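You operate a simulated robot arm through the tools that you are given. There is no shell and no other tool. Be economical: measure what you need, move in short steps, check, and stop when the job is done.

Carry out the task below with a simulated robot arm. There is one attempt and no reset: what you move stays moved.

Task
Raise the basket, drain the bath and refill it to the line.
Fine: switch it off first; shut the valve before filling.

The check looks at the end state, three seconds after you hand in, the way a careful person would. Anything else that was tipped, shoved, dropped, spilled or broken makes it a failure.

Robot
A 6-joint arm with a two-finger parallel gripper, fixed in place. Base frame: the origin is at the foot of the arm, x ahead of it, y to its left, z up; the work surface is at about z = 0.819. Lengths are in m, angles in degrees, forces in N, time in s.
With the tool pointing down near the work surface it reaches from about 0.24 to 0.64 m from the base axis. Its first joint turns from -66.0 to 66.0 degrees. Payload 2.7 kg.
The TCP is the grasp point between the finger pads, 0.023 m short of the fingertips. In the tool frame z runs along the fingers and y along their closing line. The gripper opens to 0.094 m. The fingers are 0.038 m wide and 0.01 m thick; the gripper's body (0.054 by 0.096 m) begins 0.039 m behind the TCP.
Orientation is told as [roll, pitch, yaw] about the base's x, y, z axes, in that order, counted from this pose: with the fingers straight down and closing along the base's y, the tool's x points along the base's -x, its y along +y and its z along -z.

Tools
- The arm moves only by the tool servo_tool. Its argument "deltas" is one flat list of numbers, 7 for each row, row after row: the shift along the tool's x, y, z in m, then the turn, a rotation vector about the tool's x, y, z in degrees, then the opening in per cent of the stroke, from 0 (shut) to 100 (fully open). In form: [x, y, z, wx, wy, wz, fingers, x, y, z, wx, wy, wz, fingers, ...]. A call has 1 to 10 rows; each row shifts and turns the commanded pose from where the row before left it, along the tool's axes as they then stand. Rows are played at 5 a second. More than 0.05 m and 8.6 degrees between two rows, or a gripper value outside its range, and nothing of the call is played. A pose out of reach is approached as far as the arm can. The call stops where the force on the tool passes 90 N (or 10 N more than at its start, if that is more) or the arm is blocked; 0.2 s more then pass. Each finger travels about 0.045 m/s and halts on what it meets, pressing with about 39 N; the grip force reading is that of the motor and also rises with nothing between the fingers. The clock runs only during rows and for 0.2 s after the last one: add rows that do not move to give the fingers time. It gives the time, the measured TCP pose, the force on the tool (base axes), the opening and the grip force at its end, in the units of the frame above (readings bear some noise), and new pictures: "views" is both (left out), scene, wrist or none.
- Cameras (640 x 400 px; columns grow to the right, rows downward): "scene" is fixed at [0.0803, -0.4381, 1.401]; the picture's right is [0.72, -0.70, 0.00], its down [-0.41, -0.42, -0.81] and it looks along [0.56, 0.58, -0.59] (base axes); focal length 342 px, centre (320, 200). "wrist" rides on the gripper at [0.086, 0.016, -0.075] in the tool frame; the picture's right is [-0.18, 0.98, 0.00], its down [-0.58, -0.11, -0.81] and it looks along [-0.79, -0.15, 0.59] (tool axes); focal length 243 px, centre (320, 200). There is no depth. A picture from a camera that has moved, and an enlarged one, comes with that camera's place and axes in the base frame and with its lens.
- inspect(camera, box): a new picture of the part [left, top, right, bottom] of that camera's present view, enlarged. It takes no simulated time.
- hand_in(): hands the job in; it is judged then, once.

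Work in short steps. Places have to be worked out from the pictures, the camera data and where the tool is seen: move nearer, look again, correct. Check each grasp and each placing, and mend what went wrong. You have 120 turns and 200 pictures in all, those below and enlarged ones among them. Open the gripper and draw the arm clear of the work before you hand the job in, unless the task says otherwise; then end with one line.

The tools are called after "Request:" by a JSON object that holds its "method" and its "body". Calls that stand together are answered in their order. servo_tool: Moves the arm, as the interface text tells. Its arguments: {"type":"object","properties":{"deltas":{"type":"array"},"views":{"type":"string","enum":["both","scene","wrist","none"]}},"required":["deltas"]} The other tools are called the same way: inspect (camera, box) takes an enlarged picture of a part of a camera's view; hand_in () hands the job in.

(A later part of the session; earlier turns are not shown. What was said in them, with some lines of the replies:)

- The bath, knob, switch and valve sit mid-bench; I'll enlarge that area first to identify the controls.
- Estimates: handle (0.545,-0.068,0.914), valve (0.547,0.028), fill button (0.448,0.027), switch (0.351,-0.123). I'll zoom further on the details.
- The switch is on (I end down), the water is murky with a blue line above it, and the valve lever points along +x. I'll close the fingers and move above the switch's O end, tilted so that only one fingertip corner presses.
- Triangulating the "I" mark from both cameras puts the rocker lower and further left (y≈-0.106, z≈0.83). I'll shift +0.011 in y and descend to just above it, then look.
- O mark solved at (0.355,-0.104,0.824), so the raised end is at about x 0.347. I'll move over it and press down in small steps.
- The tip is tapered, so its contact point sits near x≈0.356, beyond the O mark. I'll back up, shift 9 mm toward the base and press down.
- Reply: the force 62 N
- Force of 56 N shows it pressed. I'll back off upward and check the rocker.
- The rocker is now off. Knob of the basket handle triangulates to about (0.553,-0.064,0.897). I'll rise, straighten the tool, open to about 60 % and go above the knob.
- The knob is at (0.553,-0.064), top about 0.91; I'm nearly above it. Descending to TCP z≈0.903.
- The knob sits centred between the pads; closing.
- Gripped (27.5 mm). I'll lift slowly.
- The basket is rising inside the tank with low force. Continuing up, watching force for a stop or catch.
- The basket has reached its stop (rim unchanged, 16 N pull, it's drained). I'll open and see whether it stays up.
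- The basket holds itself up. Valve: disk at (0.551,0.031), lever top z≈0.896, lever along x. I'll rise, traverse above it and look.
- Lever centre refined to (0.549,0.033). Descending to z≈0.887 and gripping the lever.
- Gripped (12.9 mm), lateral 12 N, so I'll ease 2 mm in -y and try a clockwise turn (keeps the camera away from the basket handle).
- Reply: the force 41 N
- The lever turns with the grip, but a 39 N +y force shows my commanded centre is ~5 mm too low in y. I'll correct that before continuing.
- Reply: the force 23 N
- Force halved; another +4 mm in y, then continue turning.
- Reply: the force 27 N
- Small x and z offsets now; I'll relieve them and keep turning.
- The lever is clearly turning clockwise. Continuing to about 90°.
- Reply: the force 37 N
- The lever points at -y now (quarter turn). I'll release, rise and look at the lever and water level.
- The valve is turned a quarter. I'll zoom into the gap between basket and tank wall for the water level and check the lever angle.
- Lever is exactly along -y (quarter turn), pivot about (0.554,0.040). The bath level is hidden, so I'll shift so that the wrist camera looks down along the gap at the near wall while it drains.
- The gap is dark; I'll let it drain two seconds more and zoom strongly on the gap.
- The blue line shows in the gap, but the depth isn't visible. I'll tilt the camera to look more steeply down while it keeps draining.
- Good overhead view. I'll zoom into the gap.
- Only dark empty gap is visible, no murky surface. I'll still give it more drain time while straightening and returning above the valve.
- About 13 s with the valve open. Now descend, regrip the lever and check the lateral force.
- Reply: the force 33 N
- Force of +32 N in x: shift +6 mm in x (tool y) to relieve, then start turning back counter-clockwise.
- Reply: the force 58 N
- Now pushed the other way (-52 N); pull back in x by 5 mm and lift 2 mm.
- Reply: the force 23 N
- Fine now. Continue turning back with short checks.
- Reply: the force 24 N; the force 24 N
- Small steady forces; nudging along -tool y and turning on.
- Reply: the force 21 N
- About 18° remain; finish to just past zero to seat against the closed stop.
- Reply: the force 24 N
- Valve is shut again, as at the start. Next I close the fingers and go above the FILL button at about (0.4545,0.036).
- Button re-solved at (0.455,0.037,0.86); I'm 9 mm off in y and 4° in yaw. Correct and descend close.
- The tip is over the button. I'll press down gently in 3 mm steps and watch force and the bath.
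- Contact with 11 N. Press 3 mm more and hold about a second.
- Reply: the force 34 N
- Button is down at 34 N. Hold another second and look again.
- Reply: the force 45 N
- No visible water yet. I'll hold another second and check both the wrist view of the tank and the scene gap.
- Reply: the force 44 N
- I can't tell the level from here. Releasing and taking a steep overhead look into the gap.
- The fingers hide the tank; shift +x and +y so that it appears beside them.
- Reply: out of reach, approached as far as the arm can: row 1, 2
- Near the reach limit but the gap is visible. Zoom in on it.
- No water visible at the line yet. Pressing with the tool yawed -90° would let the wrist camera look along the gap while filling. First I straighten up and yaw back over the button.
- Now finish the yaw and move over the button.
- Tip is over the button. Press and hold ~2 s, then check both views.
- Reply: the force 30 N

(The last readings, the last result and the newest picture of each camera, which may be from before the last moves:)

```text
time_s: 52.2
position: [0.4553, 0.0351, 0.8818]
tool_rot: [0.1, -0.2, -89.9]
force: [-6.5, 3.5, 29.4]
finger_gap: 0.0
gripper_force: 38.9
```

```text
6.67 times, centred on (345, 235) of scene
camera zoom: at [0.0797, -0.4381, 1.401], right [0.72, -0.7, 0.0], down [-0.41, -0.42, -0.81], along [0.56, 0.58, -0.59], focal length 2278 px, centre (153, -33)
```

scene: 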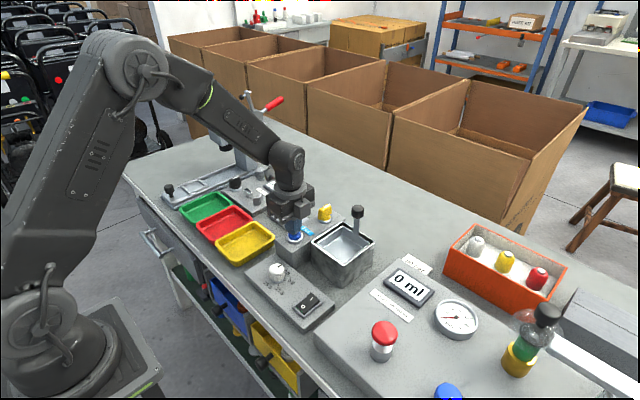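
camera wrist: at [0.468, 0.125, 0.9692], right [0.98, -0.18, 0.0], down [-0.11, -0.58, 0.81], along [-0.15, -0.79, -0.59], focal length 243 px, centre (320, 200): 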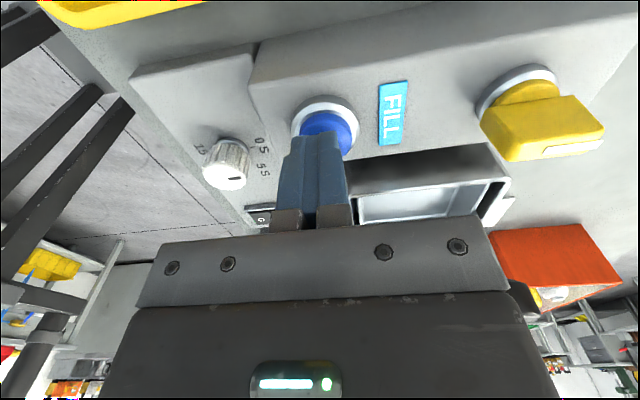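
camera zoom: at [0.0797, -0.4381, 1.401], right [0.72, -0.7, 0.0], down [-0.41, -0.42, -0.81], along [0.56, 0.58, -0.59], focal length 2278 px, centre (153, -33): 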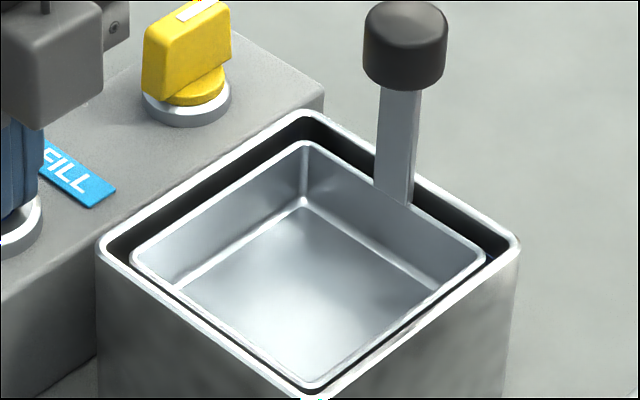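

Still nothing visible (~4.5 s of pressing total). Hold 2 s more and look.

Request:
{"method": "servo_tool", "body": {"deltas": [0, 0, 0.001, 0, 0, 0, 0, 0, 0, 0, 0, 0, 0, 0, 0, 0, 0, 0, 0, 0, 0, 0, 0, 0, 0, 0, 0, 0, 0, 0, 0, 0, 0, 0, 0, 0, 0, 0, 0, 0, 0, 0, 0, 0, 0, 0, 0, 0, 0, 0, 0, 0, 0, 0, 0, 0], "views": "none"}}

Request:
{"method": "inspect", "body": {"camera": "scene", "box": [335, 215, 380, 250]}}

Request:
{"method": "inspect", "body": {"camera": "wrist", "box": [460, 180, 530, 240]}}

```text
time_s: 54.0
position: [0.4554, 0.0353, 0.8826]
tool_rot: [0.2, -0.1, -89.9]
force: [-10.0, -0.2, 38.5]
finger_gap: 0.0
gripper_force: 38.6
```

```text
11.43 times, centred on (358, 232) of scene
camera zoom: at [0.0795, -0.4382, 1.401], right [0.72, -0.7, 0.0], down [-0.41, -0.42, -0.81], along [0.56, 0.58, -0.59], focal length 3905 px, centre (-109, -171)
```

zoom: 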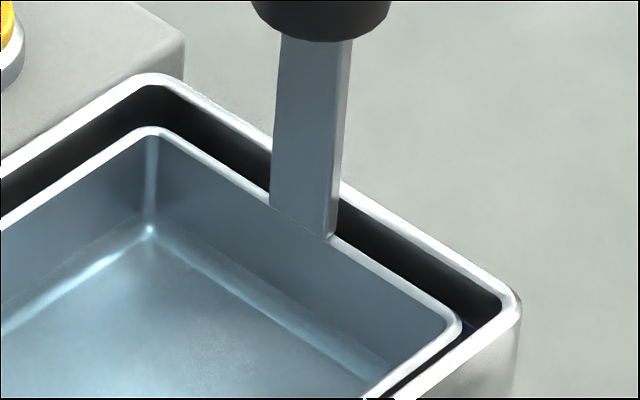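

```text
6.67 times, centred on (495, 210) of wrist
camera zoom: at [0.4708, 0.1237, 0.9562], right [0.98, -0.18, 0.0], down [-0.11, -0.58, 0.81], along [-0.14, -0.79, -0.59], focal length 1618 px, centre (-847, 133)
```

zoom: 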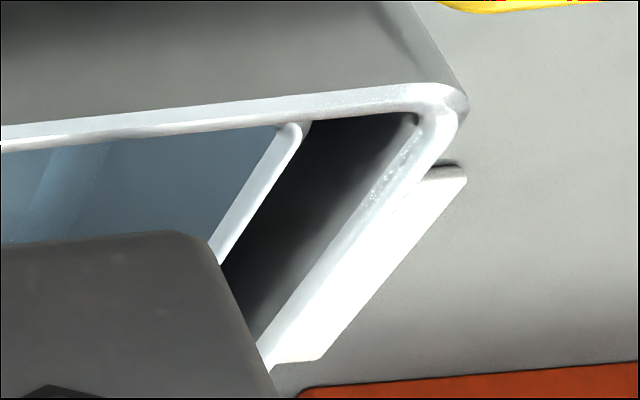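

Clear water has just reached the basket floor (z≈0.85); the line is at z≈0.8665. I'll continue in short holds, using the waterline on the basket wall and the blue line as gauges.

Request:
{"method": "servo_tool", "body": {"deltas": [0, 0, 0, 0, 0, 0, 0, 0, 0, 0, 0, 0, 0, 0, 0, 0, 0, 0, 0, 0, 0, 0, 0, 0, 0, 0, 0, 0], "views": "none"}}

Request:
{"method": "inspect", "body": {"camera": "scene", "box": [335, 215, 380, 250]}}

```text
time_s: 55.0
position: [0.4562, 0.0355, 0.8823]
tool_rot: [0.2, 0.0, -89.9]
force: [-9.0, -0.8, 37.5]
finger_gap: 0.0003
gripper_force: 39.4
```

```text
11.43 times, centred on (358, 232) of scene
camera zoom: at [0.0795, -0.4382, 1.401], right [0.72, -0.7, 0.0], down [-0.41, -0.42, -0.81], along [0.56, 0.58, -0.59], focal length 3905 px, centre (-109, -171)
```

zoom: 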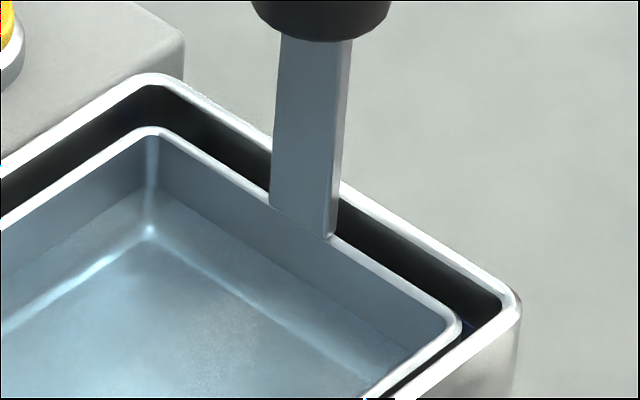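

The waterline rose to about z≈0.861 (roughly 7 mm/s). One short 0.4 s hold, then re-measure.

Request:
{"method": "servo_tool", "body": {"deltas": [0, 0, 0, 0, 0, 0, 0], "views": "none"}}

Request:
{"method": "inspect", "body": {"camera": "scene", "box": [335, 215, 380, 250]}}

Request:
{"method": "inspect", "body": {"camera": "scene", "box": [363, 232, 383, 248]}}

```text
time_s: 55.4
position: [0.4554, 0.0359, 0.8828]
tool_rot: [0.1, -0.1, -90.0]
force: [-8.7, -0.1, 38.2]
finger_gap: 0.0
gripper_force: 38.4
```

```text
11.43 times, centred on (358, 232) of scene
camera zoom: at [0.0796, -0.4382, 1.401], right [0.72, -0.7, 0.0], down [-0.41, -0.42, -0.81], along [0.56, 0.58, -0.59], focal length 3905 px, centre (-109, -171)
```

zoom: 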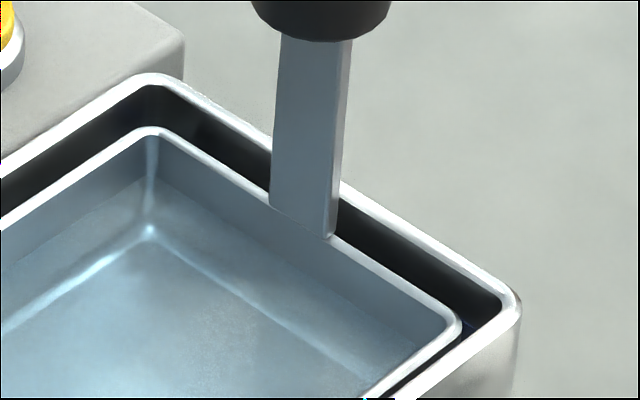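

```text
16.00 times, centred on (373, 240) of scene
camera zoom: at [0.0796, -0.4382, 1.401], right [0.72, -0.7, 0.0], down [-0.41, -0.42, -0.81], along [0.56, 0.58, -0.59], focal length 5467 px, centre (-528, -440)
```

zoom: 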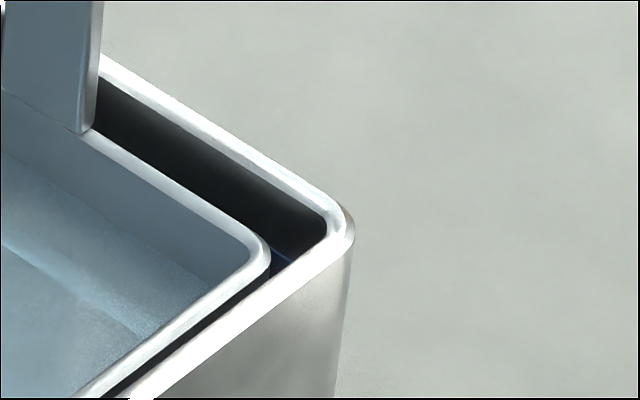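

Waterline is around z≈0.8635, near the line band. Release and go to the overhead view to compare directly with the blue line.

Request:
{"method": "servo_tool", "body": {"deltas": [0, 0, -0.045, 0, 0, 0, 0, 0, 0, -0.045, 0, 0, 0, 0, -0.03, 0.014, -0.03, 0, 0, 0, 0, -0.04, 0.014, 0, 0, 0, 0, 0, -0.045, 0.014, 0, 0, 0, 0, 0, 0, 0, 0, 0, 8, 0, 0, 0, 0, 0, 0, 8, 0, 0, 0, 0, 0, 0, 8, 0, 0, 0, 0, 0, 0, 8, 0, 0, 0, 0, 0, 0, 8, 0, 0]}}

Request:
{"method": "inspect", "body": {"camera": "wrist", "box": [270, 60, 430, 190]}}

```text
time_s: 57.6
position: [0.4976, -0.079, 1.0019]
tool_rot: [0.2, 40.0, -89.9]
force: [0.7, 0.3, -0.4]
finger_gap: 0.0
gripper_force: 39.3
camera wrist: at [0.5134, -0.0595, 1.1137], right [0.98, -0.14, -0.12], down [-0.11, -0.96, 0.24], along [-0.15, -0.23, -0.96], focal length 243 px, centre (320, 200)
```

scene: 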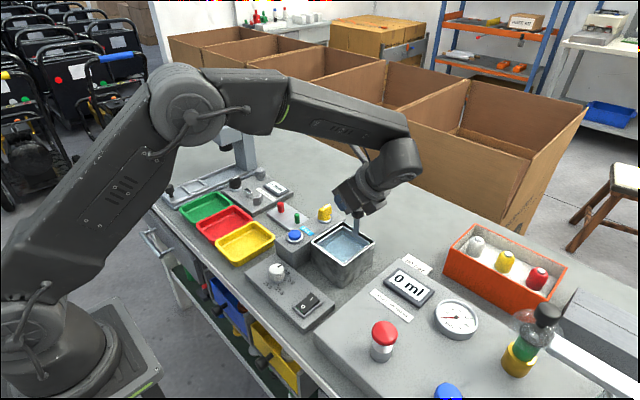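
wrist: 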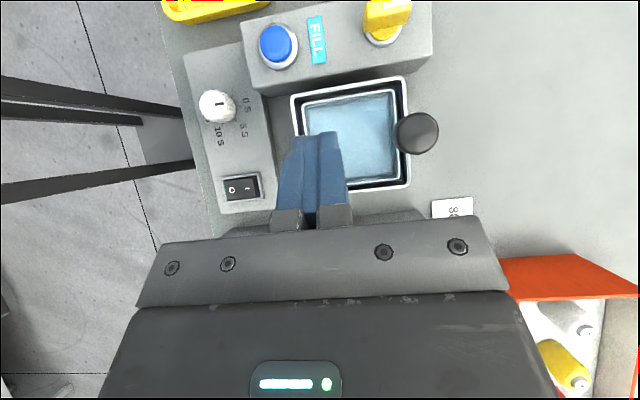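

```text
3.08 times, centred on (350, 125) of wrist
camera zoom: at [0.5134, -0.0595, 1.1137], right [0.98, -0.14, -0.12], down [-0.11, -0.96, 0.24], along [-0.15, -0.23, -0.96], focal length 746 px, centre (228, 431)
```

zoom: 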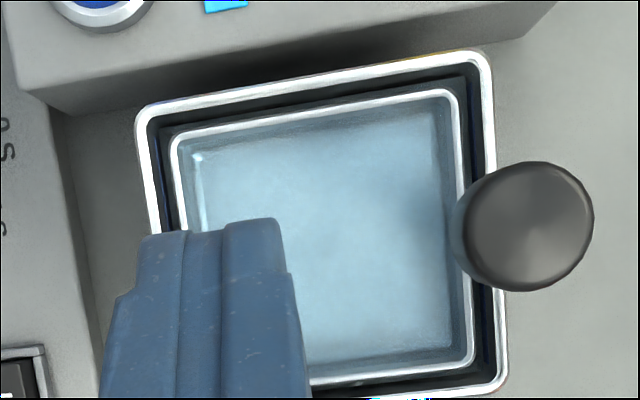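

Water is visible in the gap now. Zoom in to compare it with the blue line.

Request:
{"method": "inspect", "body": {"camera": "wrist", "box": [385, 75, 415, 100]}}

Request:
{"method": "inspect", "body": {"camera": "wrist", "box": [290, 85, 330, 117]}}

Request:
{"method": "inspect", "body": {"camera": "wrist", "box": [380, 150, 415, 195]}}

```text
16.00 times, centred on (400, 88) of wrist
camera zoom: at [0.5134, -0.0595, 1.1137], right [0.98, -0.14, -0.12], down [-0.11, -0.96, 0.24], along [-0.15, -0.23, -0.96], focal length 3882 px, centre (-960, 2000)
```

zoom: 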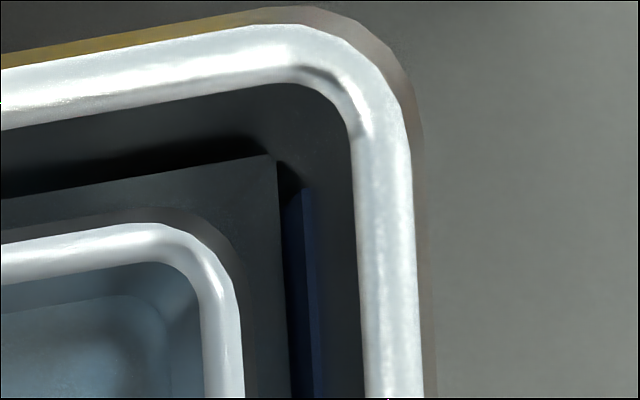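

```text
12.50 times, centred on (310, 101) of wrist
camera zoom: at [0.5134, -0.0595, 1.1137], right [0.98, -0.14, -0.12], down [-0.11, -0.96, 0.24], along [-0.15, -0.23, -0.96], focal length 3033 px, centre (445, 1438)
```

zoom: 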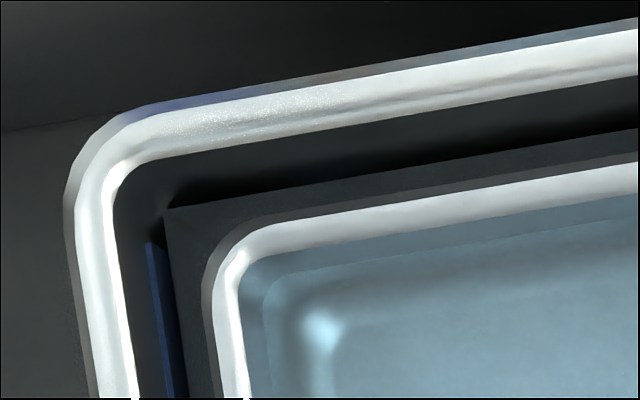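

```text
8.89 times, centred on (398, 172) of wrist
camera zoom: at [0.5134, -0.0595, 1.1137], right [0.98, -0.14, -0.12], down [-0.11, -0.96, 0.24], along [-0.15, -0.23, -0.96], focal length 2157 px, centre (-369, 444)
```

zoom: 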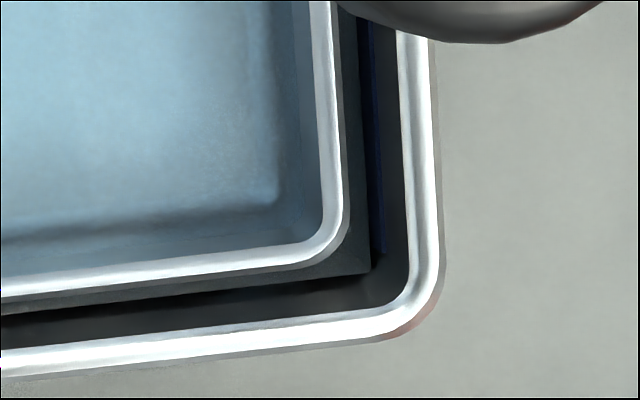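

The water appears as a slab with a sharp edge beside the blue strip. Zoom in much further to measure their relative height.

Request:
{"method": "inspect", "body": {"camera": "wrist", "box": [293, 98, 309, 108]}}

Request:
{"method": "inspect", "body": {"camera": "wrist", "box": [396, 90, 412, 100]}}

```text
16.00 times, centred on (301, 103) of wrist
camera zoom: at [0.5134, -0.0595, 1.1137], right [0.98, -0.14, -0.12], down [-0.11, -0.96, 0.24], along [-0.15, -0.23, -0.96], focal length 3882 px, centre (624, 1752)
```

zoom: 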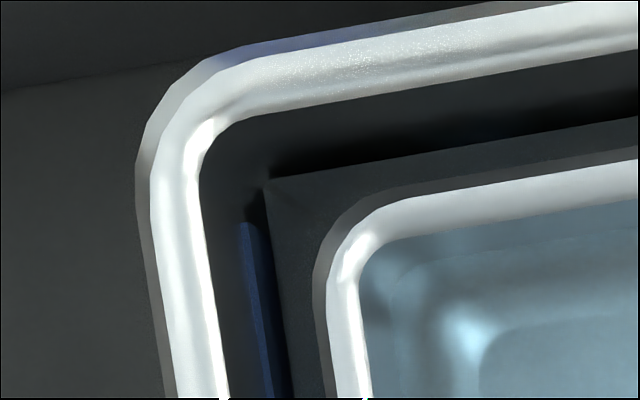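

```text
16.00 times, centred on (404, 95) of wrist
camera zoom: at [0.5134, -0.0595, 1.1137], right [0.98, -0.14, -0.12], down [-0.11, -0.96, 0.24], along [-0.15, -0.23, -0.96], focal length 3882 px, centre (-1024, 1880)
```

zoom: 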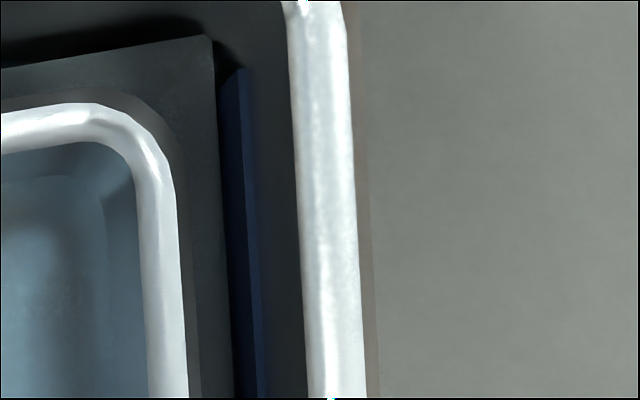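

Need a second viewpoint to separate gap width from height difference: move the camera to x≈0.46 so it looks straight down the left wall.

Request:
{"method": "servo_tool", "body": {"deltas": [0, -0.027, 0, 0, 0, 0, 0, 0, -0.027, 0, 0, 0, 0, 0, 0, 0, 0, 0, 0, 0, 0], "views": "wrist"}}

```text
time_s: 58.4
position: [0.4428, -0.0802, 1.0026]
tool_rot: [0.0, 39.8, -89.8]
force: [0.7, -0.4, 0.4]
finger_gap: 0.0001
gripper_force: 39.0
camera wrist: at [0.4584, -0.0596, 1.1143], right [0.98, -0.14, -0.12], down [-0.11, -0.96, 0.25], along [-0.15, -0.23, -0.96], focal length 243 px, centre (320, 200)
```

wrist: 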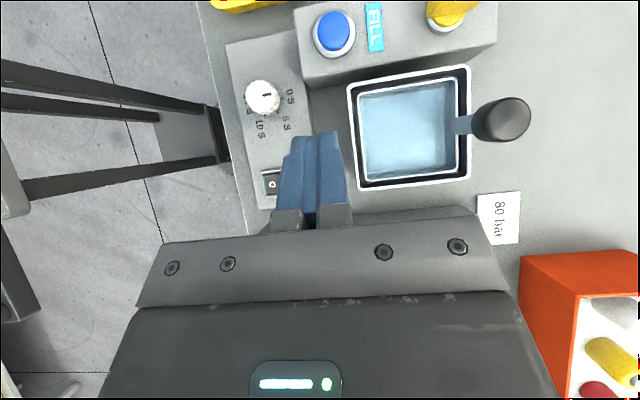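

Zoom on left wall and right wall of the gap from here.

Request:
{"method": "inspect", "body": {"camera": "wrist", "box": [344, 95, 360, 105]}}

Request:
{"method": "inspect", "body": {"camera": "wrist", "box": [454, 74, 470, 84]}}

```text
16.00 times, centred on (352, 100) of wrist
camera zoom: at [0.4584, -0.0596, 1.1143], right [0.98, -0.14, -0.12], down [-0.11, -0.96, 0.25], along [-0.15, -0.23, -0.96], focal length 3882 px, centre (-192, 1800)
```

zoom: 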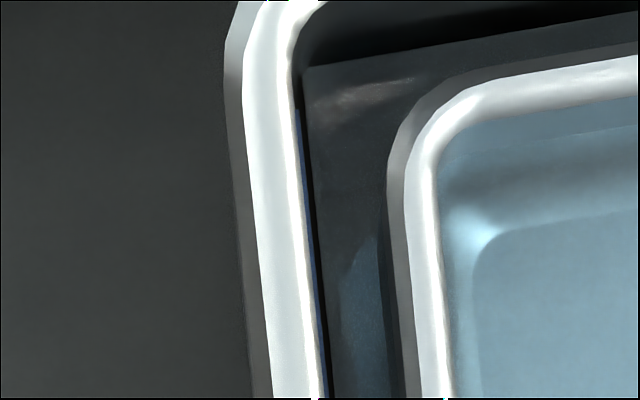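

```text
16.00 times, centred on (462, 79) of wrist
camera zoom: at [0.4584, -0.0596, 1.1143], right [0.98, -0.14, -0.12], down [-0.11, -0.96, 0.25], along [-0.15, -0.23, -0.96], focal length 3882 px, centre (-1952, 2136)
```

zoom: 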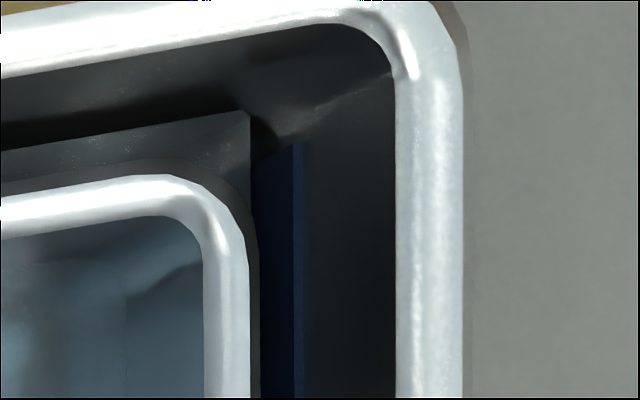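

Parallax from the two views gives: strip about 5 mm tall, water surface 3–4 mm below its top edge, so it lies within the line band, about 1 mm from its middle. Now I rise, straighten, open the gripper and draw clear.

Request:
{"method": "servo_tool", "body": {"deltas": [0, 0, -0.03, 0, 0, 0, 0, 0, 0, 0, 0, -8, 0, 0, 0, 0, 0, 0, -8, 0, 0, 0, 0, 0, 0, -8, 0, 0, 0, 0, 0, 0, -8, 0, 0, 0, 0, 0, 0, -8, 0, 0, 0, 0, -0.05, 0, 0, 0, 50, 0, 0, -0.05, 0, 0, 0, 100, 0, -0.04, -0.02, 0, 0, 0, 100, 0, 0, 0, 0, 0, 0, 100]}}

Request:
{"method": "inspect", "body": {"camera": "scene", "box": [270, 190, 390, 330]}}

Request:
{"method": "inspect", "body": {"camera": "scene", "box": [335, 215, 380, 250]}}

```text
time_s: 60.6
position: [0.4041, -0.0984, 1.1454]
tool_rot: [-0.1, -0.3, -89.9]
force: [0.3, -0.4, 0.1]
finger_gap: 0.0856
gripper_force: 0.1
camera wrist: at [0.4196, -0.0102, 1.2187], right [0.98, -0.18, 0.0], down [-0.11, -0.58, 0.81], along [-0.15, -0.79, -0.59], focal length 243 px, centre (320, 200)
```

scene: 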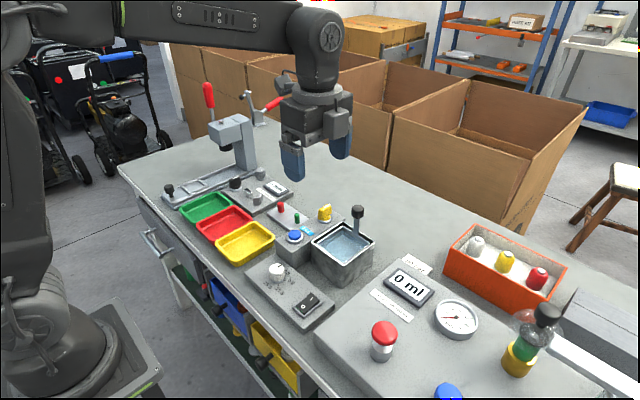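
wrist: 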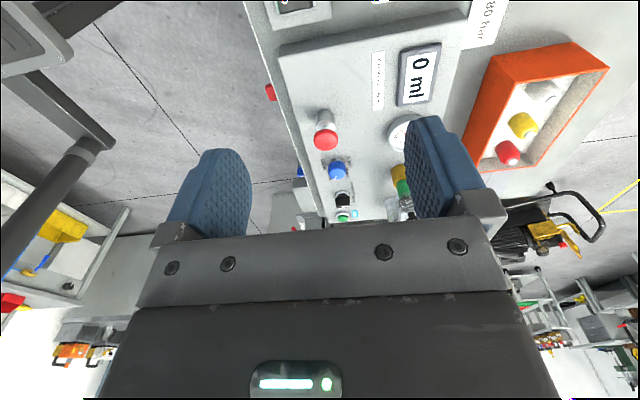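

```text
2.86 times, centred on (330, 260) of scene
camera zoom: at [0.0803, -0.4381, 1.401], right [0.72, -0.7, 0.0], down [-0.41, -0.42, -0.81], along [0.56, 0.58, -0.59], focal length 976 px, centre (291, 29)
```

zoom: 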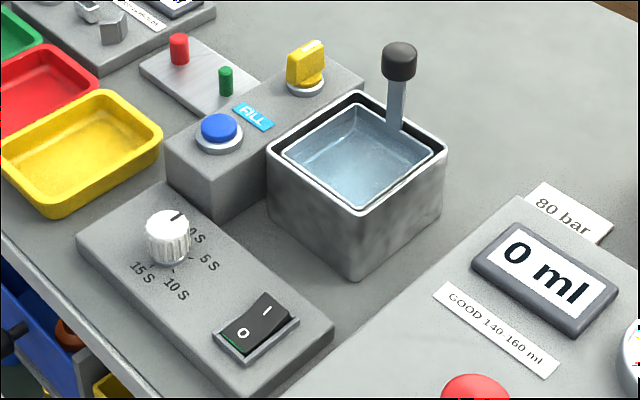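

```text
11.43 times, centred on (358, 232) of scene
camera zoom: at [0.0803, -0.4381, 1.401], right [0.72, -0.7, 0.0], down [-0.41, -0.42, -0.81], along [0.56, 0.58, -0.59], focal length 3905 px, centre (-109, -171)
```

zoom: 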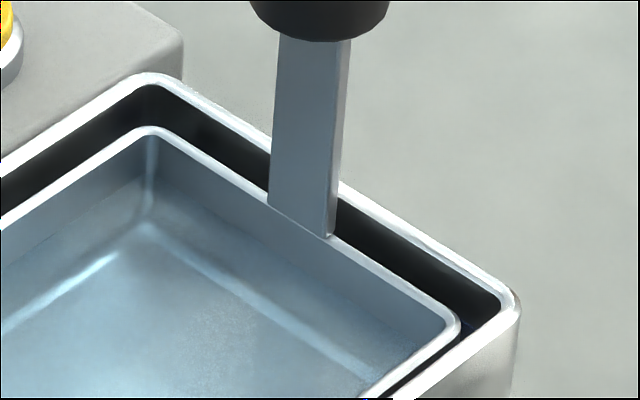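

The last pictures show the switch off, the basket up, the valve shut and clear water holding steady at the line. The gripper is open and the arm is clear, so I'm handing in.

Request:
{"method": "hand_in", "body": {}}

```text
The job is handed in.
```

I switched the bath off, raised the basket, drained the bath, shut the valve and refilled it with clear water to the line. The level is measured from the camera views at about 1 mm from the line's middle. I couldn't see into the tank to confirm it emptied fully, so I left the valve open about 14 s. The job is handed in.
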